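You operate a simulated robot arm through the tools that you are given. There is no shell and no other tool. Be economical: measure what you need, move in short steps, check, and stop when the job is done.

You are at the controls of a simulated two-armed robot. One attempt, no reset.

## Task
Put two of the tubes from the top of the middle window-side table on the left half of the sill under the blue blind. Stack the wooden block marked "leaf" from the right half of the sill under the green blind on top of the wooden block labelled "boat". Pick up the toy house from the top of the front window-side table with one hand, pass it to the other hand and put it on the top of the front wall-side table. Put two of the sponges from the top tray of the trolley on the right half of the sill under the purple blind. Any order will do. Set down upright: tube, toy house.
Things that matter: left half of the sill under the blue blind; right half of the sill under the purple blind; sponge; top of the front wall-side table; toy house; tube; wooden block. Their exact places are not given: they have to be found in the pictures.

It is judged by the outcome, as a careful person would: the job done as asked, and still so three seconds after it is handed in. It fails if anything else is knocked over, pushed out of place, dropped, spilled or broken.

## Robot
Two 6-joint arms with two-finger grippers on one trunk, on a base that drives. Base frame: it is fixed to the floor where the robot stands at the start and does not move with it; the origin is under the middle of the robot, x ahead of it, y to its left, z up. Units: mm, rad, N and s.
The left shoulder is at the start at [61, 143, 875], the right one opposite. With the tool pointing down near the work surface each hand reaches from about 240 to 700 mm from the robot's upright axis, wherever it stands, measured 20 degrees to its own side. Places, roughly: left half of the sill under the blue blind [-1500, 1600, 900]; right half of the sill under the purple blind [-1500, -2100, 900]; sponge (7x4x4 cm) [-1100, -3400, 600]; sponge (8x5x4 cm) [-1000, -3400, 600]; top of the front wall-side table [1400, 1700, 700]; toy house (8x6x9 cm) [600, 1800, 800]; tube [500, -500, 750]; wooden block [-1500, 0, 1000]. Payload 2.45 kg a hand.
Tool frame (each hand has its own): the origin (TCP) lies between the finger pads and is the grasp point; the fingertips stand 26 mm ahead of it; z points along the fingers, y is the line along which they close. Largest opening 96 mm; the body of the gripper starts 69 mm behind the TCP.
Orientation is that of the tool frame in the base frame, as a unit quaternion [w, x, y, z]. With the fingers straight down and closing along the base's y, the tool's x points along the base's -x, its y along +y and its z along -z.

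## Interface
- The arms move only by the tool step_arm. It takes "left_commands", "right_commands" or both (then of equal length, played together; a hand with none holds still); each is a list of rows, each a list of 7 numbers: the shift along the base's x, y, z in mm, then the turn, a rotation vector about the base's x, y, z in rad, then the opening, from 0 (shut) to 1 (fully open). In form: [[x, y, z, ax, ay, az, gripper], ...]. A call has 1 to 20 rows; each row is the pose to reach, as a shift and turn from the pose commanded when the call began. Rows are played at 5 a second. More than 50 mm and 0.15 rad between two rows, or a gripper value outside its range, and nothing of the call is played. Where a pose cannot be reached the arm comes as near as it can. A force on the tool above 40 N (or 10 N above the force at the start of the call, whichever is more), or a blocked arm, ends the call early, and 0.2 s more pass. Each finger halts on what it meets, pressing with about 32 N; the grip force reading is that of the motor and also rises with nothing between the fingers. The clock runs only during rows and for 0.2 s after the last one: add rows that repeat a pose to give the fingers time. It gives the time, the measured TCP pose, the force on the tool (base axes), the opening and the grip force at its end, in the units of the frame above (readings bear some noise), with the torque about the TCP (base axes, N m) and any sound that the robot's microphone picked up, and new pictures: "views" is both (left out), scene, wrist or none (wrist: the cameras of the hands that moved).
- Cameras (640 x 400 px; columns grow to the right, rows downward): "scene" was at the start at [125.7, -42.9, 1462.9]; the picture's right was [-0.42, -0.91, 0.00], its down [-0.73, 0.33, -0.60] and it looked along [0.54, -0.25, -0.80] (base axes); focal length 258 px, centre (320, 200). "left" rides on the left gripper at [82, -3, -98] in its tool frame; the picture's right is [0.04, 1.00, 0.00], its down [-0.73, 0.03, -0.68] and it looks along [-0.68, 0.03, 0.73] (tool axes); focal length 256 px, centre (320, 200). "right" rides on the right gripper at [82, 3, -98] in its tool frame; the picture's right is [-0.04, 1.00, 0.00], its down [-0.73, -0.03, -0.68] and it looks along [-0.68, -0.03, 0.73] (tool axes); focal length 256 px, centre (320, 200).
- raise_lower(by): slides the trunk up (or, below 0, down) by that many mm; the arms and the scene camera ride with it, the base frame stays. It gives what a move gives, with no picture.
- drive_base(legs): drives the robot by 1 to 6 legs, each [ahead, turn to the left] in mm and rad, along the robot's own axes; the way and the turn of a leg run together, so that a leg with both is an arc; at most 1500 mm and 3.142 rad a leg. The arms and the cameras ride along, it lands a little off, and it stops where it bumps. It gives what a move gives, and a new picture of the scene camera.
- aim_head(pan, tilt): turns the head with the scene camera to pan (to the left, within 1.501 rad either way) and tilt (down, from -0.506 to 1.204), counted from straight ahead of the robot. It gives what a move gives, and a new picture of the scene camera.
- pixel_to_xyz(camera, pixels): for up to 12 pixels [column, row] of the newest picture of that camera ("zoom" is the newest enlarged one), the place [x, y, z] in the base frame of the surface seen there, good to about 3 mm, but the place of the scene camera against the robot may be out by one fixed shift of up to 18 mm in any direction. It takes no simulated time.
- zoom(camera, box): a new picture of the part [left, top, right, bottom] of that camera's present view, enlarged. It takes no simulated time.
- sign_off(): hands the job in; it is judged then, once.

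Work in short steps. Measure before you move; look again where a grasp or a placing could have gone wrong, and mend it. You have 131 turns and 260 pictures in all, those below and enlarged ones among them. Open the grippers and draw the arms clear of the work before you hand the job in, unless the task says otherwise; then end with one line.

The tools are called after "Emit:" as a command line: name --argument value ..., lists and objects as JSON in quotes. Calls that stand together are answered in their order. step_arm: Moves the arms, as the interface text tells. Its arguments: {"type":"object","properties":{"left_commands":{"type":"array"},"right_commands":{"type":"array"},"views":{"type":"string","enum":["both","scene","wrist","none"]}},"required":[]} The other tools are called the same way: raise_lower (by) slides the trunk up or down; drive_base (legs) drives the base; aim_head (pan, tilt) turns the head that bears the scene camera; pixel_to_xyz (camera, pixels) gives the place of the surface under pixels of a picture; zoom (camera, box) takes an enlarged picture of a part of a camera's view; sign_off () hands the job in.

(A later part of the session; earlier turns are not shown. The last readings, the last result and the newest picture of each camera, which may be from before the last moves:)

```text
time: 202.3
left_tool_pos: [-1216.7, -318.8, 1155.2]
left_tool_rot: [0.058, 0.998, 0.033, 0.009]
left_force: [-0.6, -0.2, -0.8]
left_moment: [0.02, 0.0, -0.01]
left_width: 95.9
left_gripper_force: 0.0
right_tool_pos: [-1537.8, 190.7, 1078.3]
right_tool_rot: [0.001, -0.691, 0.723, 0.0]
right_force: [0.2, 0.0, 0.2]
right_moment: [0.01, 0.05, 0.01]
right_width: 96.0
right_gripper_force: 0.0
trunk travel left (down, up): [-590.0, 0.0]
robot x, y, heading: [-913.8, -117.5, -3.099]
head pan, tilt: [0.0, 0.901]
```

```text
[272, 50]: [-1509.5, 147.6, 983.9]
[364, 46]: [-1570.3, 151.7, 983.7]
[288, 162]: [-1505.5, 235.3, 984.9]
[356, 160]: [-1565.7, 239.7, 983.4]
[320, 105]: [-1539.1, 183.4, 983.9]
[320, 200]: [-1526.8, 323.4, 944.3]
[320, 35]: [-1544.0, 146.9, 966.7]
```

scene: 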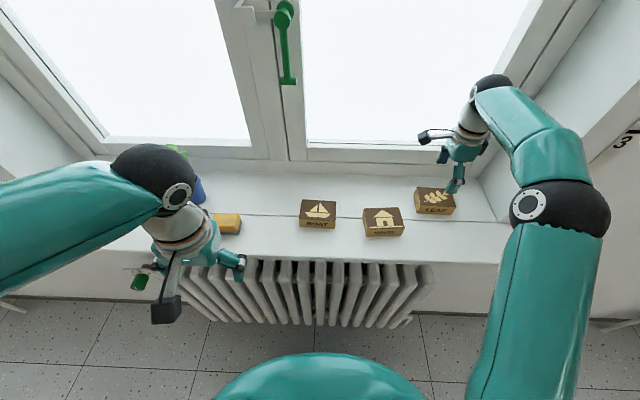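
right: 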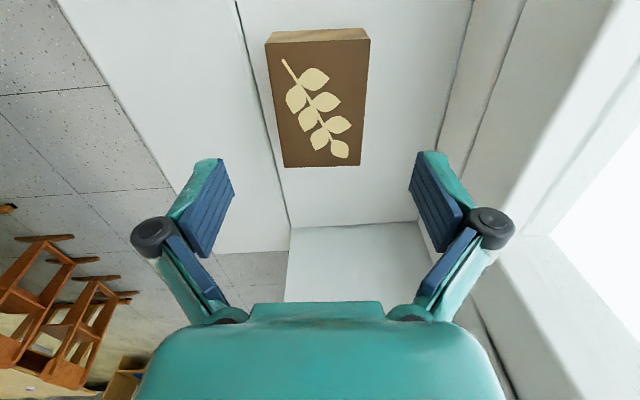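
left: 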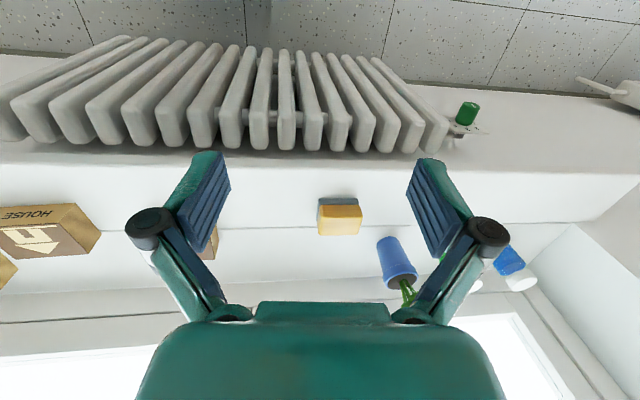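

Centre (-1538,194), aligned. I descend to z≈977 and close.

Emit:
step_arm --right_commands '[[0, 2, -40, 0, 0, 0, 1], [0, 2, -75, 0, 0, 0, 1], [0, 2, -95, 0, 0, 0, 1], [0, 2, -101, 0, 0, 0, 1], [0, 2, -101, 0, 0, 0, 1], [0, 2, -101, 0, 0, 0, 0.6], [0, 2, -101, 0, 0, 0, 0.3], [0, 2, -101, 0, 0, 0, 0], [0, 2, -101, 0, 0, 0, 0]]' --views "wrist"

```text
time: 204.3
left_tool_pos: [-1215.7, -318.5, 1155.5]
left_tool_rot: [0.057, 0.998, 0.033, 0.011]
left_force: [-0.3, 0.2, 0.1]
left_moment: [0.0, 0.0, 0.02]
left_width: 95.8
left_gripper_force: 0.1
right_tool_pos: [-1536.8, 193.5, 977.4]
right_tool_rot: [0.001, -0.692, 0.722, -0.001]
right_force: [-0.8, 0.1, 0.6]
right_moment: [0.0, 0.11, -0.05]
right_width: 69.5
right_gripper_force: 32.2
trunk travel left (down, up): [-590.0, 0.0]
robot x, y, heading: [-916.3, -113.5, -3.097]
head pan, tilt: [0.0, 0.901]
```

right: 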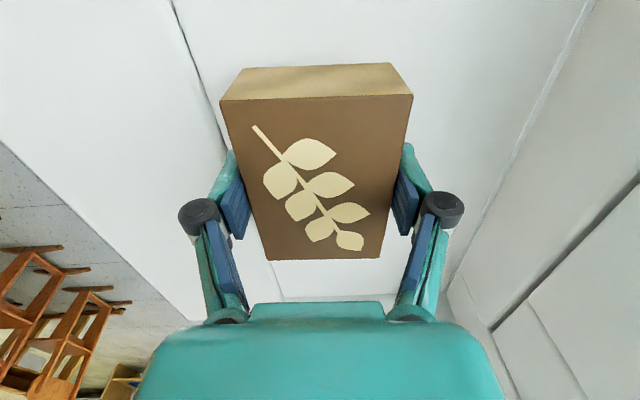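

LEAF is held (69.5 mm). I lift it straight up, and shift the left hand so its camera sees BOAT between the fingers.

Emit:
step_arm --right_commands '[[0, 0, 15, 0, 0, 0, 0], [0, 0, 55, 0, 0, 0, 0], [0, 0, 95, 0, 0, 0, 0], [0, 0, 120, 0, 0, 0, 0], [0, 0, 120, 0, 0, 0, 0]]' --left_commands '[[-10, 30, 0, 0, 0, 0, 1], [-20, 65, 0, 0, 0, 0, 1], [-30, 100, 0, 0, 0, 0, 1], [-40, 130, 0, 0, 0, 0, 1], [-40, 130, 0, 0, 0, 0, 1]]'

```text
time: 205.5
left_tool_pos: [-1258.0, -191.3, 1156.6]
left_tool_rot: [0.056, 0.998, 0.033, 0.009]
left_force: [-0.2, 0.6, -0.1]
left_moment: [0.01, 0.01, 0.0]
left_width: 95.9
left_gripper_force: 0.0
right_tool_pos: [-1538.6, 191.2, 1097.0]
right_tool_rot: [0.002, -0.692, 0.722, -0.001]
right_force: [-0.7, 0.1, -1.5]
right_moment: [0.0, 0.0, -0.03]
right_width: 69.6
right_gripper_force: 32.4
trunk travel left (down, up): [-590.0, 0.0]
robot x, y, heading: [-917.0, -115.5, -3.104]
head pan, tilt: [0.0, 0.901]
```

scene: 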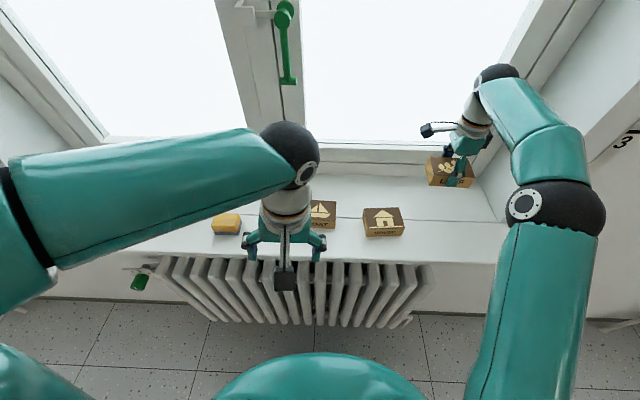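
right: 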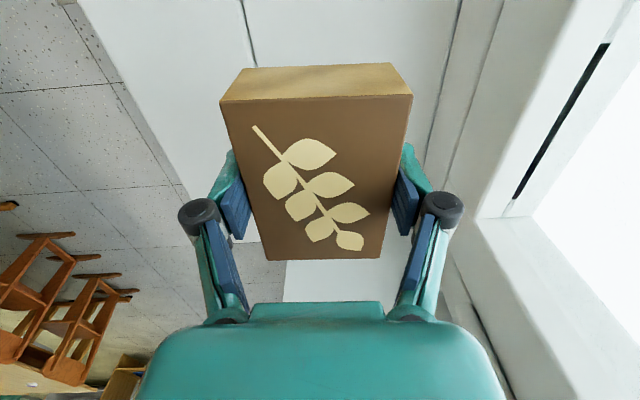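
left: 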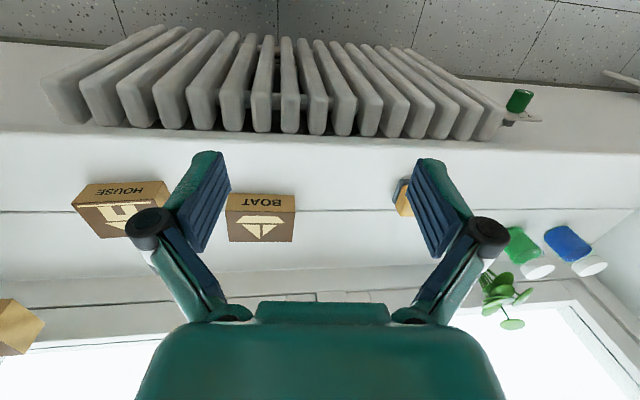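

BOAT is fully visible at (226–296, 193–242) in the left view. I measure its corners.

Emit:
pixel_to_xyz --camera "left" --pixels '[[229, 216], [292, 215], [231, 239], [290, 239], [260, 228], [229, 198], [292, 198], [100, 210], [165, 205]]'

Emit:
zoom --camera "left" --box '[200, 170, 330, 260]'

Emit:
pixel_to_xyz --camera "right" --pixels '[[224, 103], [409, 98], [270, 257], [378, 256], [316, 180]]'

```text
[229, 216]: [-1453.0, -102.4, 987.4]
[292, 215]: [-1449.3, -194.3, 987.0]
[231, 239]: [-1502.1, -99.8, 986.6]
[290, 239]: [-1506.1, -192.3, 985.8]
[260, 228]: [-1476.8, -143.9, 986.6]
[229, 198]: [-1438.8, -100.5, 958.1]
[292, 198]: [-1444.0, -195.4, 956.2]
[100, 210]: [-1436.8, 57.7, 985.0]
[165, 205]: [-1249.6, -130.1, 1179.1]
```

```text
4.44 times, centred on (265, 215) of left
```

zoom: 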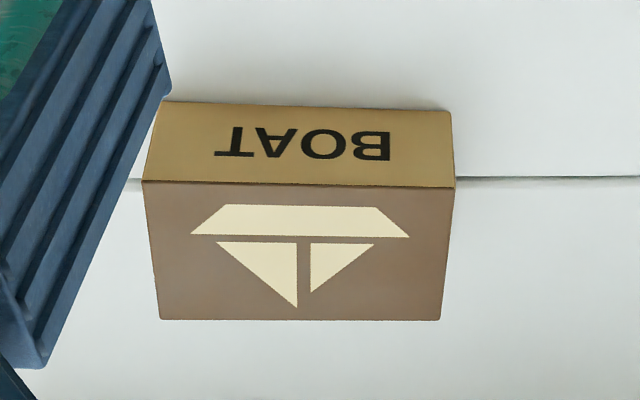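

```text
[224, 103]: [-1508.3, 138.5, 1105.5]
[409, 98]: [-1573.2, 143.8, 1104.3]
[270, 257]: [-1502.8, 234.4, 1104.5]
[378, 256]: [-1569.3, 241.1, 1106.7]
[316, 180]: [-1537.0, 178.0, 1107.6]
```

BOAT's centre is ≈ (-1476,-148), top ≈ 986; LEAF is centred in the hand. I move the left hand away and carry LEAF above BOAT.

Emit:
step_arm --left_commands '[[20, -35, 0, 0, 0, 0, 1], [40, -75, 0, 0, 0, 0, 1], [60, -115, 0, 0, 0, 0, 1], [80, -155, 0, 0, 0, 0, 1], [90, -170, 0, 0, 0, 0, 1], [90, -170, 0, 0, 0, 0, 1], [90, -170, 0, 0, 0, 0, 1], [90, -170, 0, 0, 0, 0, 1], [90, -170, 0, 0, 0, 0, 1], [90, -170, 0, 0, 0, 0, 1]]' --right_commands '[[8, -42, 0, 0, 0, 0.005, 0], [16, -84, 0, 0, 0, 0.01, 0], [24, -126, 0, 0, 0, 0.015, 0], [32, -168, 0, 0, 0, 0.02, 0], [40, -210, 0, 0, 0, 0.025, 0], [48, -252, 0, 0, 0, 0.03, 0], [56, -294, 0, 0, 0, 0.03, 0], [62.6, -337, 0, 0, 0, 0.03, 0], [62.6, -337, 0, 0, 0, 0.03, 0], [62.6, -337, 0, 0, 0, 0.03, 0]]'

```text
time: 207.7
left_tool_pos: [-1165.6, -362.7, 1153.9]
left_tool_rot: [0.057, 0.998, 0.032, 0.009]
left_force: [-0.4, -0.3, -0.7]
left_moment: [0.01, -0.03, 0.01]
left_width: 95.9
left_gripper_force: 0.1
right_tool_pos: [-1475.3, -145.8, 1099.8]
right_tool_rot: [0.0, -0.703, 0.712, 0.001]
right_force: [-0.5, 0.6, -0.8]
right_moment: [0.02, 0.02, -0.02]
right_width: 69.3
right_gripper_force: 32.4
trunk travel left (down, up): [-590.0, 0.0]
robot x, y, heading: [-917.2, -115.7, -3.101]
head pan, tilt: [0.0, 0.901]
```

scene: 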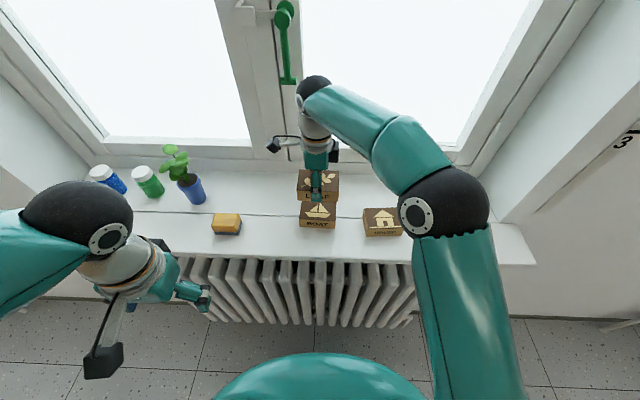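
right: 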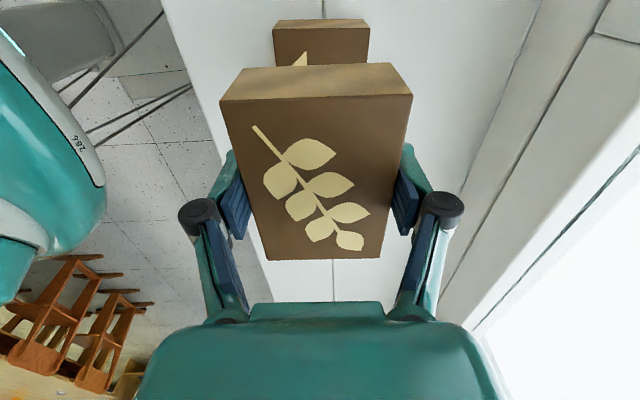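
left: 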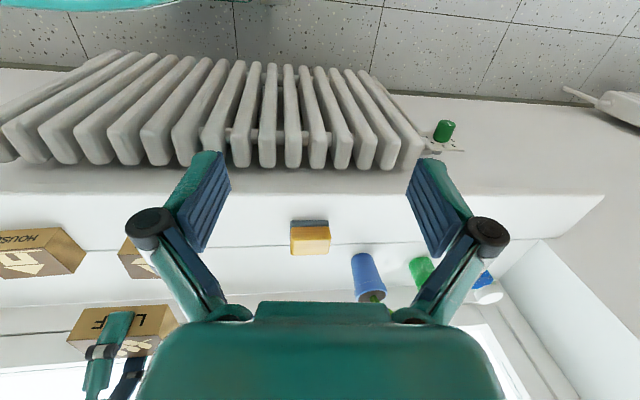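

The BOAT's end edge shows above LEAF at (273–370, 20–65). I measure it to check the alignment.

Emit:
pixel_to_xyz --camera "right" --pixels '[[277, 36], [366, 34], [278, 50], [366, 50], [320, 32], [320, 24], [224, 103], [409, 98], [270, 257], [378, 256]]'

Emit:
zoom --camera "right" --box '[200, 0, 440, 120]'

```text
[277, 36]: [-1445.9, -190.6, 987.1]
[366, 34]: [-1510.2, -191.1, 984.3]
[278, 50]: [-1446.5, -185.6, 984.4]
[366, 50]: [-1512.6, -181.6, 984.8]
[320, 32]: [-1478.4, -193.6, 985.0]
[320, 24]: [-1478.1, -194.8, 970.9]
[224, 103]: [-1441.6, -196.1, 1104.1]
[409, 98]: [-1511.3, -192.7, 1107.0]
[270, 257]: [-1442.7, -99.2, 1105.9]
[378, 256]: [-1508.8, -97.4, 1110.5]
```

```text
2.67 times, centred on (320, 60) of right
```

zoom: 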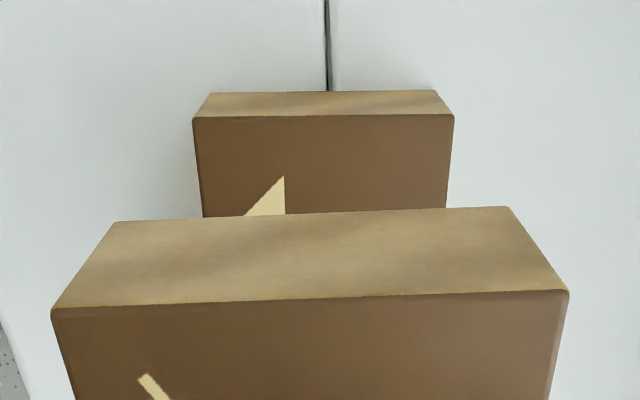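

Aligned within ~2 mm; the image slopes suggest undoing the 0.03 rad yaw. I correct and lower to just above contact.

Emit:
step_arm --right_commands '[[-2, 0, -20, 0, 0, -0.03, 0], [-2, 0, -50, 0, 0, -0.03, 0], [-2, 0, -68, 0, 0, -0.03, 0], [-2, 0, -75, 0, 0, -0.03, 0], [-2, 0, -75, 0, 0, -0.03, 0]]'

```text
time: 208.9
left_tool_pos: [-1165.7, -361.4, 1154.2]
left_tool_rot: [0.057, 0.998, 0.032, 0.009]
left_force: [0.3, -0.1, -0.2]
left_moment: [0.0, 0.03, -0.03]
left_width: 95.9
left_gripper_force: 0.1
right_tool_pos: [-1477.8, -143.4, 1023.8]
right_tool_rot: [0.0, -0.692, 0.722, 0.0]
right_force: [-0.3, -0.3, -2.4]
right_moment: [-0.03, 0.01, -0.02]
right_width: 69.5
right_gripper_force: 31.7
trunk travel left (down, up): [-590.0, 0.0]
robot x, y, heading: [-915.5, -114.2, -3.099]
head pan, tilt: [0.0, 0.901]
```

scene: 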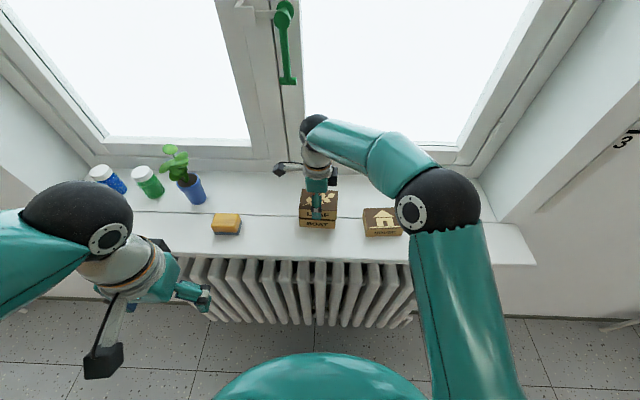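
right: 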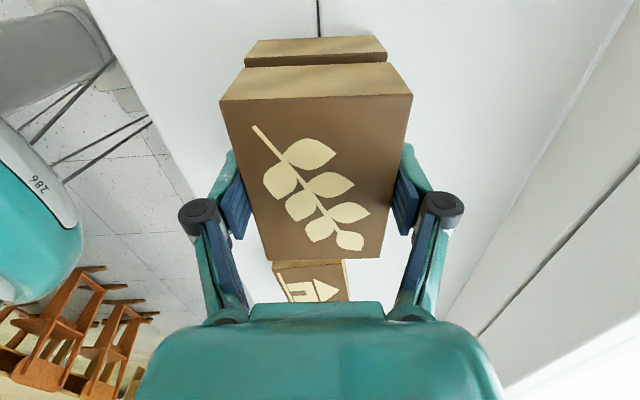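

Well aligned (edges parallel, centres at columns 315.5 and 316). I lower gently to contact.

Emit:
step_arm --right_commands '[[0, -1, -2, 0, 0, 0, 0], [0, -1, -4, 0, 0, 0, 0], [0, -1, -4, 0, 0, 0, 0]]' --views "none"

```text
time: 209.7
left_tool_pos: [-1166.6, -361.9, 1154.2]
left_tool_rot: [0.058, 0.998, 0.034, 0.01]
left_force: [0.2, 0.8, 0.4]
left_moment: [0.01, -0.03, 0.0]
left_width: 96.1
left_gripper_force: 0.0
right_tool_pos: [-1478.3, -147.1, 1019.4]
right_tool_rot: [0.001, -0.692, 0.721, 0.0]
right_force: [-0.2, 0.3, -1.9]
right_moment: [0.01, -0.02, 0.0]
right_width: 69.5
right_gripper_force: 31.8
trunk travel left (down, up): [-590.0, 0.0]
robot x, y, heading: [-915.1, -117.9, -3.1]
head pan, tilt: [0.0, 0.901]
```

No contact yet; 2 mm more.

Emit:
step_arm --right_commands '[[0, 0, -1, 0, 0, 0, 0], [0, 0, -2, 0, 0, 0, 0], [0, 0, -2, 0, 0, 0, 0]]' --views "none"

```text
time: 210.5
left_tool_pos: [-1165.2, -361.6, 1154.0]
left_tool_rot: [0.057, 0.998, 0.033, 0.009]
left_force: [0.1, -0.3, -0.4]
left_moment: [0.02, -0.02, 0.0]
left_width: 96.1
left_gripper_force: 0.0
right_tool_pos: [-1477.4, -144.7, 1017.0]
right_tool_rot: [0.0, -0.691, 0.722, 0.001]
right_force: [-0.4, 2.6, 2.5]
right_moment: [0.15, -0.06, 0.02]
right_width: 69.7
right_gripper_force: 31.9
trunk travel left (down, up): [-590.0, 0.0]
robot x, y, heading: [-917.4, -115.4, -3.105]
head pan, tilt: [0.0, 0.901]
```

Contact felt. I open and rise straight up.

Emit:
step_arm --right_commands '[[0, 0, -0.5, 0, 0, 0, 0.8], [0, 0, -0.5, 0, 0, 0, 0.95], [0, 0, -0.5, 0, 0, 0, 0.95], [0, 0, 15, 0, 0, 0, 0.95], [0, 0, 50, 0, 0, 0, 0.95], [0, 0, 95, 0, 0, 0, 0.95], [0, 0, 120, 0, 0, 0, 0.95]]'

```text
time: 212.1
left_tool_pos: [-1165.7, -359.6, 1155.8]
left_tool_rot: [0.058, 0.998, 0.033, 0.009]
left_force: [-0.2, 0.2, -0.1]
left_moment: [-0.02, 0.0, 0.01]
left_width: 96.1
left_gripper_force: 0.0
right_tool_pos: [-1478.8, -148.6, 1136.0]
right_tool_rot: [0.0, -0.692, 0.722, 0.0]
right_force: [-0.5, -0.5, -0.6]
right_moment: [0.0, 0.02, 0.01]
right_width: 91.1
right_gripper_force: 0.0
trunk travel left (down, up): [-590.0, 0.0]
robot x, y, heading: [-916.0, -114.0, -3.099]
head pan, tilt: [0.0, 0.901]
```

scene: 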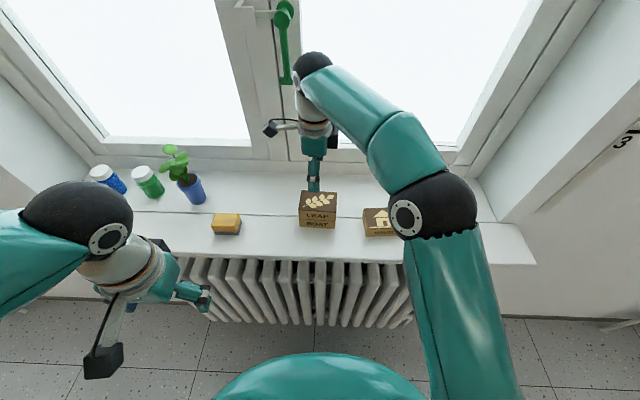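
right: 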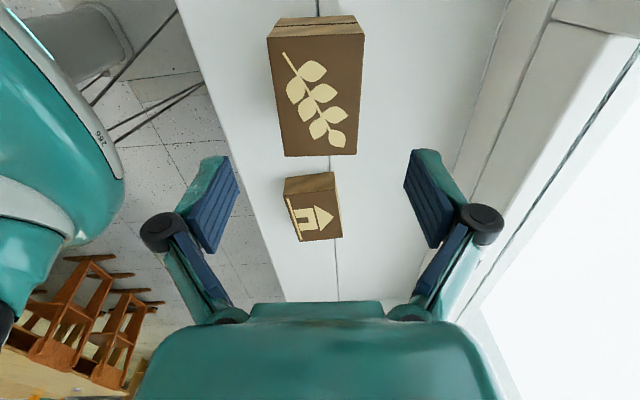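

LEAF sits squarely on BOAT. I restore both hands to their plain downward carrying pose.

Emit:
step_arm --right_commands '[[10, 5, 0, 0, 0, 0.145, 0.95], [25, 25, 0, 0, 0, 0.29, 1], [40, 50, 0, 0, 0, 0.435, 1], [60, 75, 0, 0, 0, 0.58, 1], [80, 100, 0, 0, 0, 0.725, 1], [100, 130, 0, 0, 0, 0.87, 1], [120, 160, 0, 0, 0, 1.015, 1], [140, 190, 0, 0, 0, 1.16, 1], [160, 220, 0, 0, 0, 1.305, 1], [175, 245, 0, 0, 0, 1.45, 1], [185, 260, 0, 0, 0, 1.595, 1]]' --left_commands '[[0, 20, 0, 0.057, 0.01, -0.026, 1], [0, 50, 0, 0.114, 0.021, -0.052, 1], [-20, 80, 0, 0.114, 0.021, -0.052, 1], [-40, 110, 0, 0.114, 0.021, -0.052, 1], [-60, 120, 0, 0.114, 0.021, -0.052, 1], [-80, 120, 0, 0.114, 0.021, -0.052, 1], [-100, 120, 0, 0.114, 0.021, -0.052, 1], [-110, 120, 0, 0.114, 0.021, -0.052, 1], [-110, 120, 0, 0.114, 0.021, -0.052, 1], [-110, 120, 0, 0.114, 0.021, -0.052, 1], [-110, 120, 0, 0.114, 0.021, -0.052, 1]]' --views "none"

Emit:
zoom --camera "scene" --box '[260, 160, 440, 260]'

Emit:
drive_base --legs '[[-420, 0], [0, 0.78]]'

Emit:
drive_base --legs '[[0, 0.78]]'

```text
time: 214.5
left_tool_pos: [-1275.0, -240.0, 1153.5]
left_tool_rot: [0.0, 1.0, 0.007, -0.001]
left_force: [0.3, 0.2, 0.7]
left_moment: [0.01, 0.01, -0.02]
left_width: 96.1
left_gripper_force: 0.0
right_tool_pos: [-1290.8, 115.0, 1135.3]
right_tool_rot: [0.001, 1.0, -0.008, 0.0]
right_force: [0.2, 0.1, -0.9]
right_moment: [0.02, 0.02, -0.01]
right_width: 96.1
right_gripper_force: 0.1
trunk travel left (down, up): [-590.0, 0.0]
robot x, y, heading: [-917.3, -114.3, -3.103]
head pan, tilt: [0.0, 0.901]
```

```text
3.56 times, centred on (350, 210) of scene
```

zoom: 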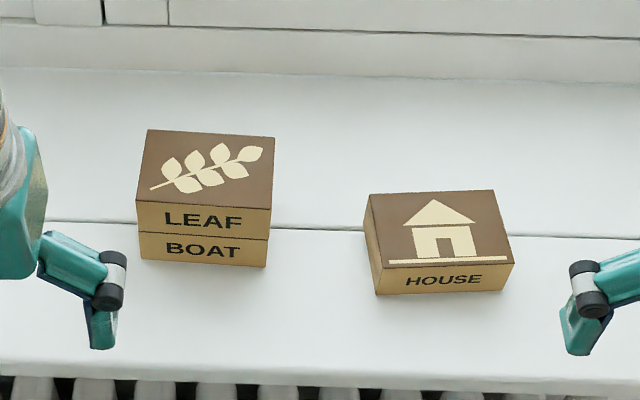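

```text
time: 219.4
left_tool_pos: [-661.5, -440.8, 1153.4]
left_tool_rot: [0.001, 0.922, 0.387, -0.001]
left_force: [0.0, -0.1, -0.6]
left_moment: [-0.02, 0.01, -0.06]
left_width: 95.9
left_gripper_force: 0.1
right_tool_pos: [-921.5, -199.7, 1136.9]
right_tool_rot: [0.0, 0.928, 0.372, 0.001]
right_force: [0.1, 0.0, 0.3]
right_moment: [-0.02, 0.02, 0.01]
right_width: 96.0
right_gripper_force: 0.0
trunk travel left (down, up): [-590.0, 0.0]
robot x, y, heading: [-510.2, -82.3, -2.323]
head pan, tilt: [0.0, 0.901]
```

scene: 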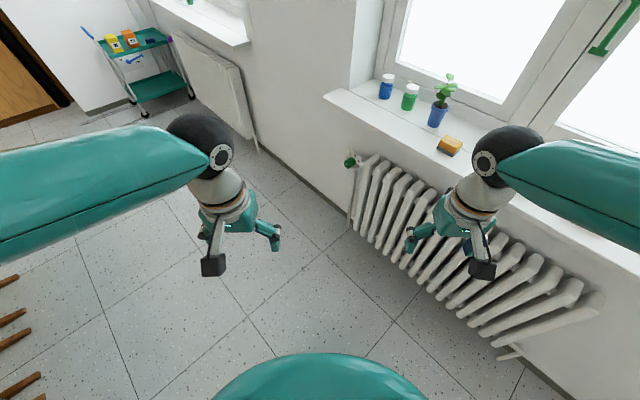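

```text
time: 222.1
left_tool_pos: [-363.3, -441.5, 1155.4]
left_tool_rot: [0.0, 0.703, 0.712, 0.0]
left_force: [0.5, -0.2, -0.7]
left_moment: [-0.03, -0.04, -0.03]
left_width: 96.1
left_gripper_force: 0.1
right_tool_pos: [-718.3, -458.3, 1136.5]
right_tool_rot: [0.0, 0.714, 0.7, 0.0]
right_force: [-0.3, 0.6, -0.6]
right_moment: [-0.01, -0.03, -0.01]
right_width: 96.1
right_gripper_force: 0.1
trunk travel left (down, up): [-590.0, 0.0]
robot x, y, heading: [-533.3, -87.1, -1.532]
head pan, tilt: [0.0, 0.901]
```

scene: 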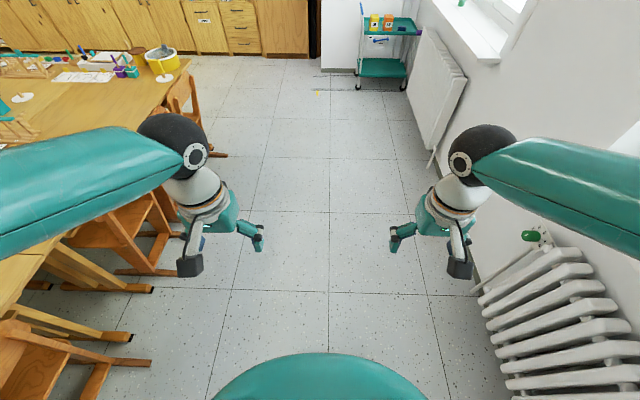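

I drive toward the trolley: angling slightly right to x≈-800, y≈-2150, then look.

Emit:
drive_base --legs '[[0, -0.165], [1050, 0], [1000, 0], [0, 0.13]]'

Emit:
aim_head --pan -0.25 --tilt 0.65

```text
time: 233.8
left_tool_pos: [-569.7, -2471.8, 1154.6]
left_tool_rot: [0.0, 0.699, 0.715, -0.001]
left_force: [0.3, 0.6, -0.6]
left_moment: [0.0, 0.03, 0.0]
left_width: 95.7
left_gripper_force: 0.0
right_tool_pos: [-925.7, -2490.1, 1137.5]
right_tool_rot: [0.0, 0.71, 0.704, -0.001]
right_force: [-0.8, 1.0, -0.2]
right_moment: [-0.02, 0.0, -0.02]
right_width: 96.1
right_gripper_force: 0.1
trunk travel left (down, up): [-590.0, 0.0]
robot x, y, heading: [-754.4, -2115.6, -1.53]
head pan, tilt: [0.0, 0.901]
```

scene: 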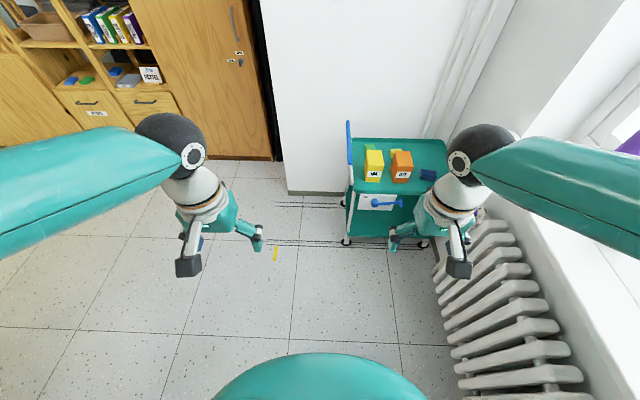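

```text
time: 234.6
left_tool_pos: [-570.8, -2470.6, 1154.8]
left_tool_rot: [0.0, 0.699, 0.715, -0.001]
left_force: [0.8, 0.4, 0.0]
left_moment: [0.0, -0.01, 0.02]
left_width: 96.2
left_gripper_force: 0.0
right_tool_pos: [-925.3, -2491.3, 1138.3]
right_tool_rot: [0.0, 0.71, 0.704, -0.001]
right_force: [0.5, 0.1, 0.7]
right_moment: [-0.01, 0.04, 0.01]
right_width: 96.2
right_gripper_force: 0.2
trunk travel left (down, up): [-590.0, 0.0]
robot x, y, heading: [-751.2, -2114.0, -1.529]
head pan, tilt: [-0.25, 0.649]
```

scene: 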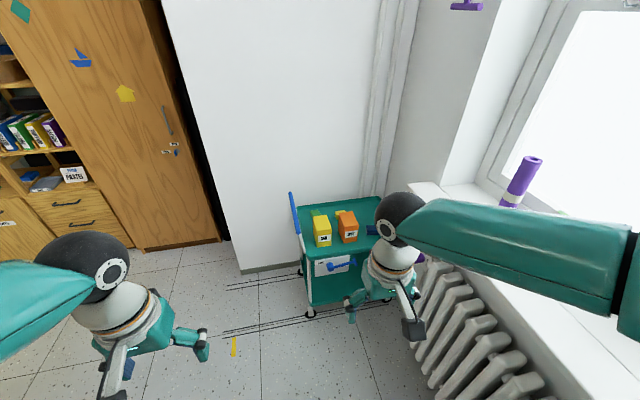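

I zoom on the trolley's top tray to find the sponges.

Emit:
zoom --camera "scene" --box '[270, 180, 430, 290]'

Emit:
pixel_to_xyz --camera "scene" --pixels '[[322, 222], [346, 218], [318, 210], [340, 212], [370, 229], [300, 230], [322, 243], [349, 241], [467, 5], [312, 315], [293, 195], [234, 345]]'

```text
3.64 times, centred on (350, 235) of scene
```

zoom: 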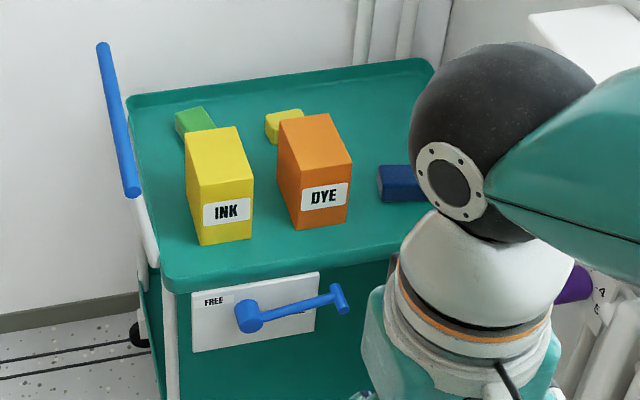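

```text
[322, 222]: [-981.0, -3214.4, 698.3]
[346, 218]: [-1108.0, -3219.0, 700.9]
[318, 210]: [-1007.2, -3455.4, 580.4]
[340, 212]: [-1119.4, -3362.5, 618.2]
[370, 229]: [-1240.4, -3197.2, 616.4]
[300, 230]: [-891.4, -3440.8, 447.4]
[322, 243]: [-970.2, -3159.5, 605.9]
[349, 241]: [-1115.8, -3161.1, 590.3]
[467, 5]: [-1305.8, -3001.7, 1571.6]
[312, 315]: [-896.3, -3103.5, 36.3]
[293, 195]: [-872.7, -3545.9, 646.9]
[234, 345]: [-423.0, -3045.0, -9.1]
```

Sponges: a green one at ~(-1005,-3400) and a yellow one at ~(-1119,-3370), behind the INK and DYE boxes (top z≈700). I move closer to about (-850,-2600).

Emit:
drive_base --legs '[[0, -0.24], [490, 0], [0, 0.2]]'

Emit:
aim_head --pan -0.2 --tilt 0.95

```text
time: 239.2
left_tool_pos: [-684.0, -2956.5, 1155.8]
left_tool_rot: [0.001, 0.713, 0.701, -0.001]
left_force: [0.3, 0.2, 0.2]
left_moment: [0.02, 0.04, -0.02]
left_width: 95.8
left_gripper_force: 0.0
right_tool_pos: [-1039.2, -2960.0, 1137.7]
right_tool_rot: [0.001, 0.724, 0.689, -0.001]
right_force: [-0.6, 0.3, 0.5]
right_moment: [-0.01, -0.06, 0.02]
right_width: 96.0
right_gripper_force: 0.1
trunk travel left (down, up): [-590.0, 0.0]
robot x, y, heading: [-855.9, -2596.1, -1.577]
head pan, tilt: [-0.25, 0.649]
```

scene: 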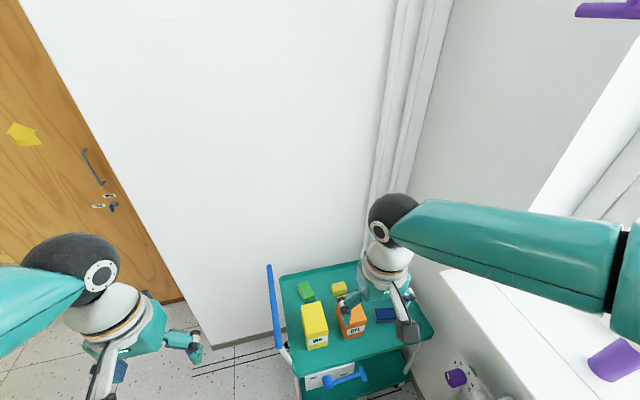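

```text
time: 240.1
left_tool_pos: [-684.4, -2957.7, 1155.9]
left_tool_rot: [0.001, 0.714, 0.7, 0.0]
left_force: [-0.3, 0.0, -0.2]
left_moment: [0.02, -0.03, 0.0]
left_width: 96.1
left_gripper_force: 0.0
right_tool_pos: [-1039.6, -2961.3, 1138.9]
right_tool_rot: [0.0, 0.725, 0.689, 0.0]
right_force: [-0.5, -0.3, 0.0]
right_moment: [0.01, 0.01, -0.01]
right_width: 96.1
right_gripper_force: 0.0
trunk travel left (down, up): [-590.0, 0.0]
robot x, y, heading: [-855.6, -2595.8, -1.574]
head pan, tilt: [-0.201, 0.949]
```

scene: 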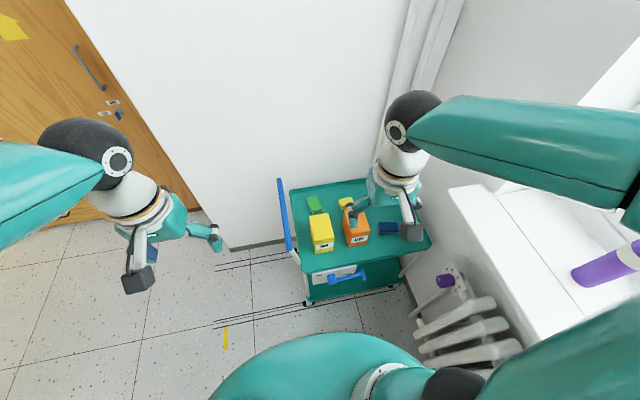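

I extend the right hand forward over the trolley (high) for a wrist view, and measure the trolley from the scene.

Emit:
step_arm --right_commands '[[0, -45, 0, 0, 0, -0.03, 1], [0, -90, 0, 0, 0, -0.05, 1], [0, -135, -10, 0, 0, -0.05, 1], [0, -180, -20, 0, 0, -0.05, 1], [0, -220, -40, 0, 0, -0.05, 1], [0, -220, -40, 0, 0, -0.05, 1]]'

Emit:
pixel_to_xyz --camera "scene" --pixels '[[307, 303], [301, 272], [430, 243], [290, 190], [315, 205], [345, 202], [388, 228], [322, 228], [355, 225], [318, 252], [445, 280], [280, 180]]'

```text
time: 241.4
left_tool_pos: [-683.8, -2956.8, 1155.6]
left_tool_rot: [0.001, 0.714, 0.7, -0.001]
left_force: [-0.1, 0.4, 0.3]
left_moment: [-0.01, -0.05, -0.03]
left_width: 95.9
left_gripper_force: 0.1
right_tool_pos: [-1039.2, -3183.1, 1098.0]
right_tool_rot: [0.001, 0.741, 0.671, -0.001]
right_force: [0.2, 0.3, 0.5]
right_moment: [0.01, -0.01, -0.01]
right_width: 96.0
right_gripper_force: 0.0
trunk travel left (down, up): [-590.0, 0.0]
robot x, y, heading: [-861.3, -2596.8, -1.577]
head pan, tilt: [-0.201, 0.949]
```

scene: 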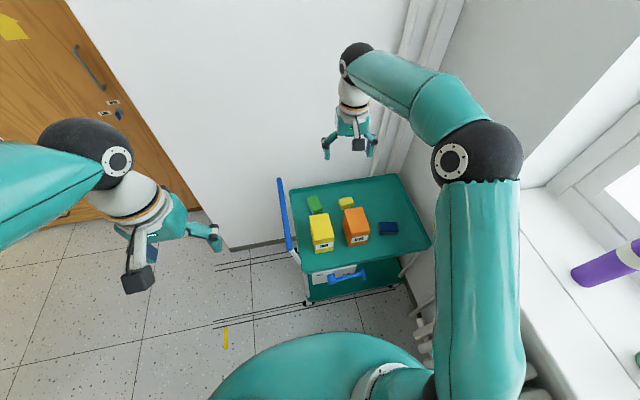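
right: 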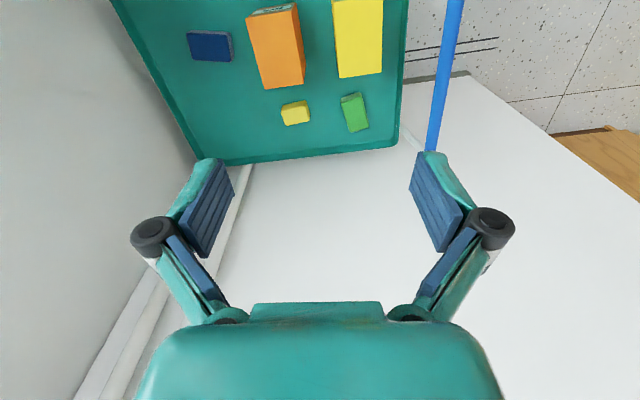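

```text
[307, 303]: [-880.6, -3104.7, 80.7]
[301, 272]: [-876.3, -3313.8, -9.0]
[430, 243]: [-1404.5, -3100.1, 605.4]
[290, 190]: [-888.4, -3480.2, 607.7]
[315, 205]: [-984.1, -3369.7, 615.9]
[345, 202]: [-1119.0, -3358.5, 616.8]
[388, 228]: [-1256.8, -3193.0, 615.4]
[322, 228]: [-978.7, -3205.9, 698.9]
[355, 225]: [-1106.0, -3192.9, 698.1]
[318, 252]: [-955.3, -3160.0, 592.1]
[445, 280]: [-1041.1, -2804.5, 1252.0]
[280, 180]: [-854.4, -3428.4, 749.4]
```

Both sponges are visible from the wrist: yellow (295,113), green (354,112). I measure and zoom.

Emit:
pixel_to_xyz --camera "right" --pixels '[[283, 110], [308, 107], [296, 121], [295, 108], [343, 97], [364, 127], [350, 128], [362, 96], [355, 110], [285, 82], [362, 70], [330, 150]]'

Emit:
zoom --camera "right" --box '[240, 60, 420, 170]'

```text
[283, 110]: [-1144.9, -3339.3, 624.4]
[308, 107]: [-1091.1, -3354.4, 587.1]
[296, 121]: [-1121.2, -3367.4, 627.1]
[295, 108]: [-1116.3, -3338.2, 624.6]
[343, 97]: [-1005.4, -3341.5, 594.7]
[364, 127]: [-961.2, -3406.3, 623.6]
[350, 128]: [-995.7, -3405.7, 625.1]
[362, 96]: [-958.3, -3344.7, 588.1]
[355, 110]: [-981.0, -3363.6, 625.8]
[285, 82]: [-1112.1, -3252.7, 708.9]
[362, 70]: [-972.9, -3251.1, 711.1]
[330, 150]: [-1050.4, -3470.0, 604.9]
```

```text
3.56 times, centred on (330, 115) of right
```

zoom: 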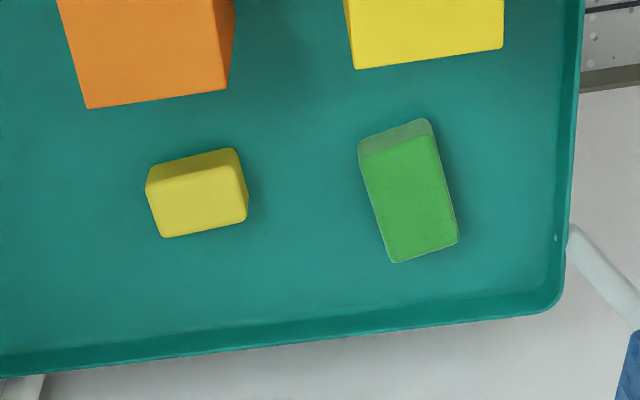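

Tray floor z≈588, sponge tops ≈626, boxes' rear faces at y≈-3253. For the yellow sponge I yaw the right hand +90° (close along y), which also lets me see the base for clearance.

Emit:
step_arm --right_commands '[[-5, 0, 0, 0, 0, 0.145, 1], [-10, 0, 0, 0, 0, 0.29, 1], [-15, 0, 0, 0, 0, 0.435, 1], [-20, 0, 0, 0, 0, 0.58, 1], [-25, 0, 0, 0, 0, 0.725, 1], [-30, 0, 0, 0, 0, 0.87, 1], [-35, 0, 0, 0, 0, 1.015, 1], [-40, 0, 0, 0, 0, 1.16, 1], [-45, 0, 0, 0, 0, 1.305, 1], [-50, 0, 0, 0, 0, 1.45, 1], [-55, 0, 0, 0, 0, 1.595, 1], [-60, 0, 0, 0, 0, 1.67, 1], [-60, 0, 0, 0, 0, 1.67, 1]]' --views "wrist"

```text
time: 244.2
left_tool_pos: [-683.1, -2956.5, 1155.6]
left_tool_rot: [0.001, 0.713, 0.701, 0.0]
left_force: [0.6, 0.1, -0.2]
left_moment: [0.02, 0.02, -0.02]
left_width: 95.8
left_gripper_force: 0.0
right_tool_pos: [-1098.7, -3182.4, 1096.9]
right_tool_rot: [0.0, -0.001, 1.0, 0.002]
right_force: [-0.3, 0.6, 0.8]
right_moment: [-0.01, -0.01, -0.02]
right_width: 96.0
right_gripper_force: 0.1
trunk travel left (down, up): [-590.0, 0.0]
robot x, y, heading: [-855.6, -2593.9, -1.571]
head pan, tilt: [-0.201, 0.949]
```

right: 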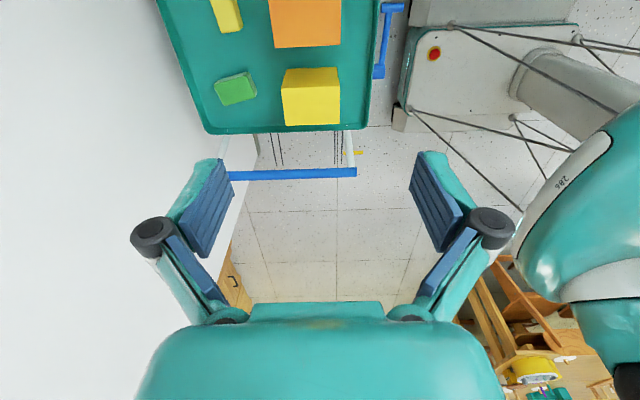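

The base's front edge is visible near column 405 and the trolley's edge near 372. I measure the gap.

Emit:
pixel_to_xyz --camera "right" --pixels '[[413, 60], [402, 100], [402, 118], [420, 20], [433, 54], [377, 30], [383, 70], [390, 8], [368, 100], [410, 90], [450, 28], [460, 110]]'

Emit:
zoom --camera "right" --box '[340, 0, 520, 140]'

```text
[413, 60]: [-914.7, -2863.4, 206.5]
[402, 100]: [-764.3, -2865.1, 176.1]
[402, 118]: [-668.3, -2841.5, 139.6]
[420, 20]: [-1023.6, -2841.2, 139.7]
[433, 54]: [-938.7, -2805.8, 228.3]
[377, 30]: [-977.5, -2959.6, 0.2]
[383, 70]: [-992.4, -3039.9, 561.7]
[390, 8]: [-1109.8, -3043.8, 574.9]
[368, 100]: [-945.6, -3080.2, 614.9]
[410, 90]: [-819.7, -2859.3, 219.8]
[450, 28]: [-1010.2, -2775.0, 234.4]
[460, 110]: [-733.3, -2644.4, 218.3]
```

```text
2.86 times, centred on (430, 70) of right
```

zoom: 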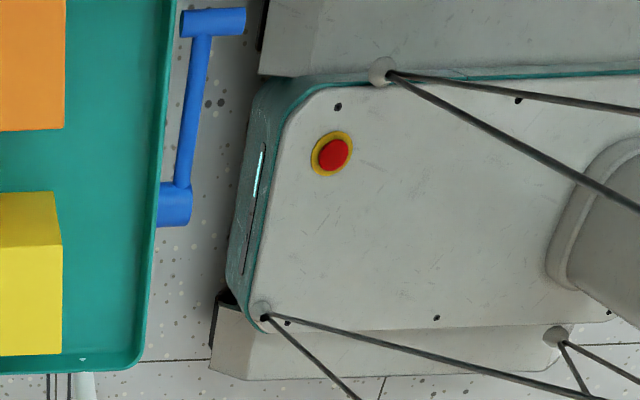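

The base front lies 273 mm ahead of the robot's axis; there is room. I drive 155 mm further and lower the trunk by 250 mm.

Emit:
drive_base --legs '[[155, 0]]'

Emit:
raise_lower --by -250

Emit:
step_arm --right_commands '[[-5, 0, 0, 0, 0, 0, 1], [-15, -5, 0, 0, 0, 0, 1], [-15, -5, 0, 0, 0, 0, 1]]'

```text
time: 245.7
left_tool_pos: [-683.7, -3116.1, 1154.7]
left_tool_rot: [-0.001, 0.713, 0.701, -0.001]
left_force: [-1.1, -0.5, 0.5]
left_moment: [0.06, 0.04, 0.0]
left_width: 95.7
left_gripper_force: 0.0
right_tool_pos: [-1098.5, -3339.5, 1097.9]
right_tool_rot: [0.001, -0.001, 1.0, 0.002]
right_force: [-0.3, -0.4, -0.1]
right_moment: [0.06, 0.02, -0.01]
right_width: 95.9
right_gripper_force: 0.0
trunk travel left (down, up): [-590.0, 0.0]
robot x, y, heading: [-857.4, -2750.2, -1.577]
head pan, tilt: [-0.201, 0.949]
```

scene: 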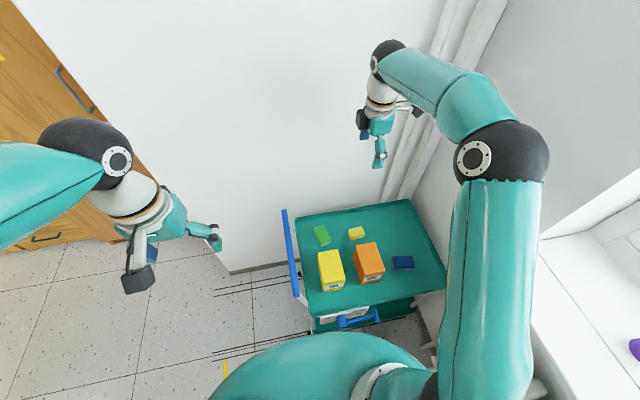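

```text
time: 248.2
left_tool_pos: [-683.3, -3113.5, 906.2]
left_tool_rot: [0.0, 0.713, 0.701, -0.001]
left_force: [0.5, -0.1, 0.9]
left_moment: [0.03, -0.02, 0.02]
left_width: 95.8
left_gripper_force: 0.1
right_tool_pos: [-1098.8, -3339.0, 847.9]
right_tool_rot: [0.002, -0.001, 1.0, 0.001]
right_force: [0.3, 0.6, 0.1]
right_moment: [-0.01, 0.01, 0.03]
right_width: 96.0
right_gripper_force: 0.1
trunk travel left (down, up): [-340.0, 250.0]
robot x, y, heading: [-855.0, -2750.2, -1.574]
head pan, tilt: [-0.201, 0.949]
```

```text
time: 249.0
left_tool_pos: [-683.2, -3113.3, 906.7]
left_tool_rot: [0.001, 0.713, 0.701, -0.001]
left_force: [-0.2, -0.3, -0.4]
left_moment: [0.01, 0.0, -0.02]
left_width: 96.0
left_gripper_force: 0.0
right_tool_pos: [-1114.0, -3344.2, 846.4]
right_tool_rot: [0.001, -0.001, 1.0, -0.001]
right_force: [0.0, 0.6, 0.1]
right_moment: [0.02, -0.03, -0.03]
right_width: 96.1
right_gripper_force: 0.0
trunk travel left (down, up): [-340.0, 250.0]
robot x, y, heading: [-860.2, -2753.8, -1.571]
head pan, tilt: [-0.201, 0.949]
```

scene: 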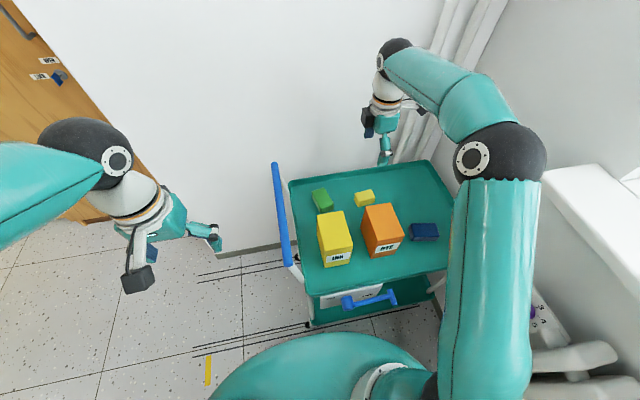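
right: 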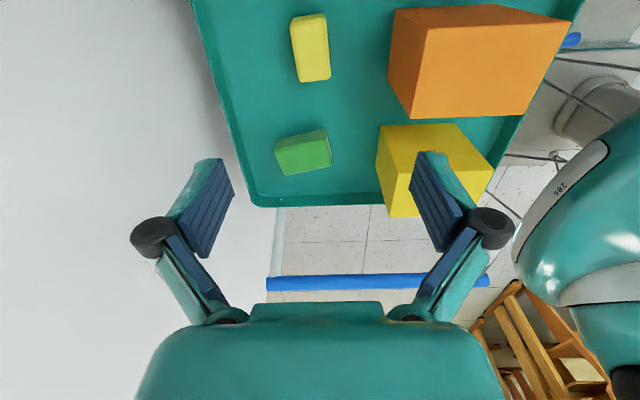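

Yellow is at (310,47) in the right view. I measure its corners and the green's.

Emit:
pixel_to_xyz --camera "right" --pixels '[[293, 20], [323, 16], [303, 77], [327, 75], [311, 47], [270, 47], [280, 155], [325, 135], [290, 172], [330, 162], [305, 155]]'

Emit:
zoom --camera "right" --box '[230, 0, 420, 120]'

```text
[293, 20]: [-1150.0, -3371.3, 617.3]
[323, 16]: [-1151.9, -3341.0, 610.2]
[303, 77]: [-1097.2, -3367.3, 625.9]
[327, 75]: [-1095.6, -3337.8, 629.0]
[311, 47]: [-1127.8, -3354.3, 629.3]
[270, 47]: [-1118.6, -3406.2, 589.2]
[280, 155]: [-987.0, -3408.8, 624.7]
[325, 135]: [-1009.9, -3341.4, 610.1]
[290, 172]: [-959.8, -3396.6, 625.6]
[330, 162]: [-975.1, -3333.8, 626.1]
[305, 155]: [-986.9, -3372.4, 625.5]
```

```text
3.33 times, centred on (325, 60) of right
```

zoom: 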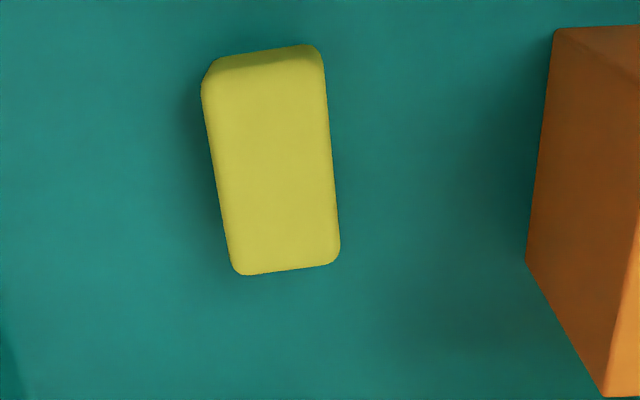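

Yellow centre ≈ (-1122,-3354). I descend to TCP z≈617 and close along y.

Emit:
step_arm --right_commands '[[-8, -10, -40, 0, 0, 0.055, 1], [-8, -10, -85, 0, 0, 0.055, 1], [-8, -10, -130, 0, 0, 0.055, 1], [-8, -10, -175, 0, 0, 0.055, 1], [-8, -10, -210, 0, 0, 0.055, 1], [-8, -10, -229, 0, 0, 0.055, 1], [-8, -10, -229, 0, 0, 0.055, 1]]'

```text
time: 250.6
left_tool_pos: [-683.6, -3113.3, 905.3]
left_tool_rot: [0.0, 0.713, 0.701, -0.001]
left_force: [-1.0, 0.0, 0.5]
left_moment: [-0.02, 0.02, 0.02]
left_width: 96.2
left_gripper_force: 0.0
right_tool_pos: [-1122.6, -3352.6, 617.6]
right_tool_rot: [0.001, -0.028, 1.0, 0.001]
right_force: [-0.8, -0.3, 0.0]
right_moment: [-0.04, -0.01, 0.02]
right_width: 96.2
right_gripper_force: 0.0
trunk travel left (down, up): [-340.0, 250.0]
robot x, y, heading: [-859.5, -2751.3, -1.57]
head pan, tilt: [-0.201, 0.949]
```

scene: 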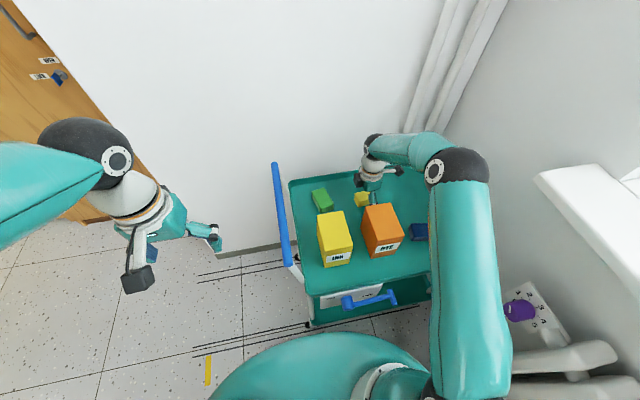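
right: 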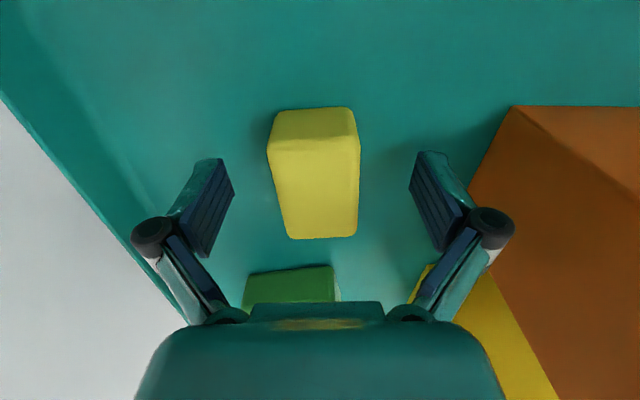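

Well centred between the fingers. I close and lift.

Emit:
step_arm --right_commands '[[0, 0, 0, 0, 0, 0, 0.6], [0, 0, 0, 0, 0, 0, 0.3], [0, 0, 0, 0, 0, 0, 0], [0, 0, 0, 0, 0, 0, 0], [0, 0, 20, 0, 0, 0, 0], [0, 0, 65, 0, 0, 0, 0], [0, 0, 110, 0, 0, 0, 0], [0, 0, 155, 0, 0, 0, 0], [0, 0, 200, 0, 0, 0, 0], [0, 0, 240, 0, 0, 0, 0], [0, 0, 285, 0, 0, 0, 0]]' --views "wrist"

```text
time: 253.0
left_tool_pos: [-683.5, -3114.0, 906.7]
left_tool_rot: [0.001, 0.713, 0.701, -0.001]
left_force: [-0.4, -1.3, 0.4]
left_moment: [0.0, 0.03, 0.01]
left_width: 96.0
left_gripper_force: 0.0
right_tool_pos: [-1120.4, -3352.9, 905.5]
right_tool_rot: [0.001, -0.029, 1.0, 0.0]
right_force: [-0.2, 0.5, 0.0]
right_moment: [-0.03, 0.02, 0.01]
right_width: 38.3
right_gripper_force: 32.0
trunk travel left (down, up): [-340.0, 250.0]
robot x, y, heading: [-854.5, -2751.5, -1.572]
head pan, tilt: [-0.201, 0.949]
```

right: 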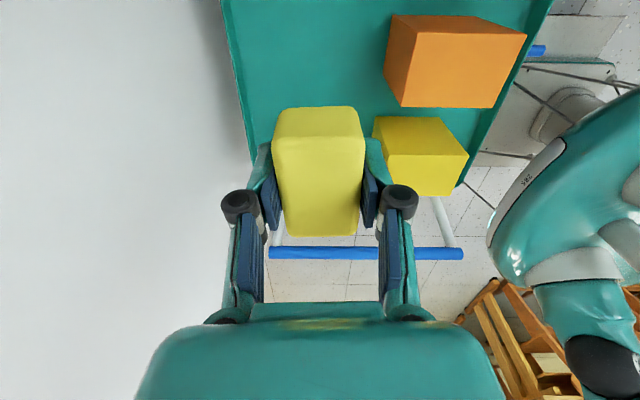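

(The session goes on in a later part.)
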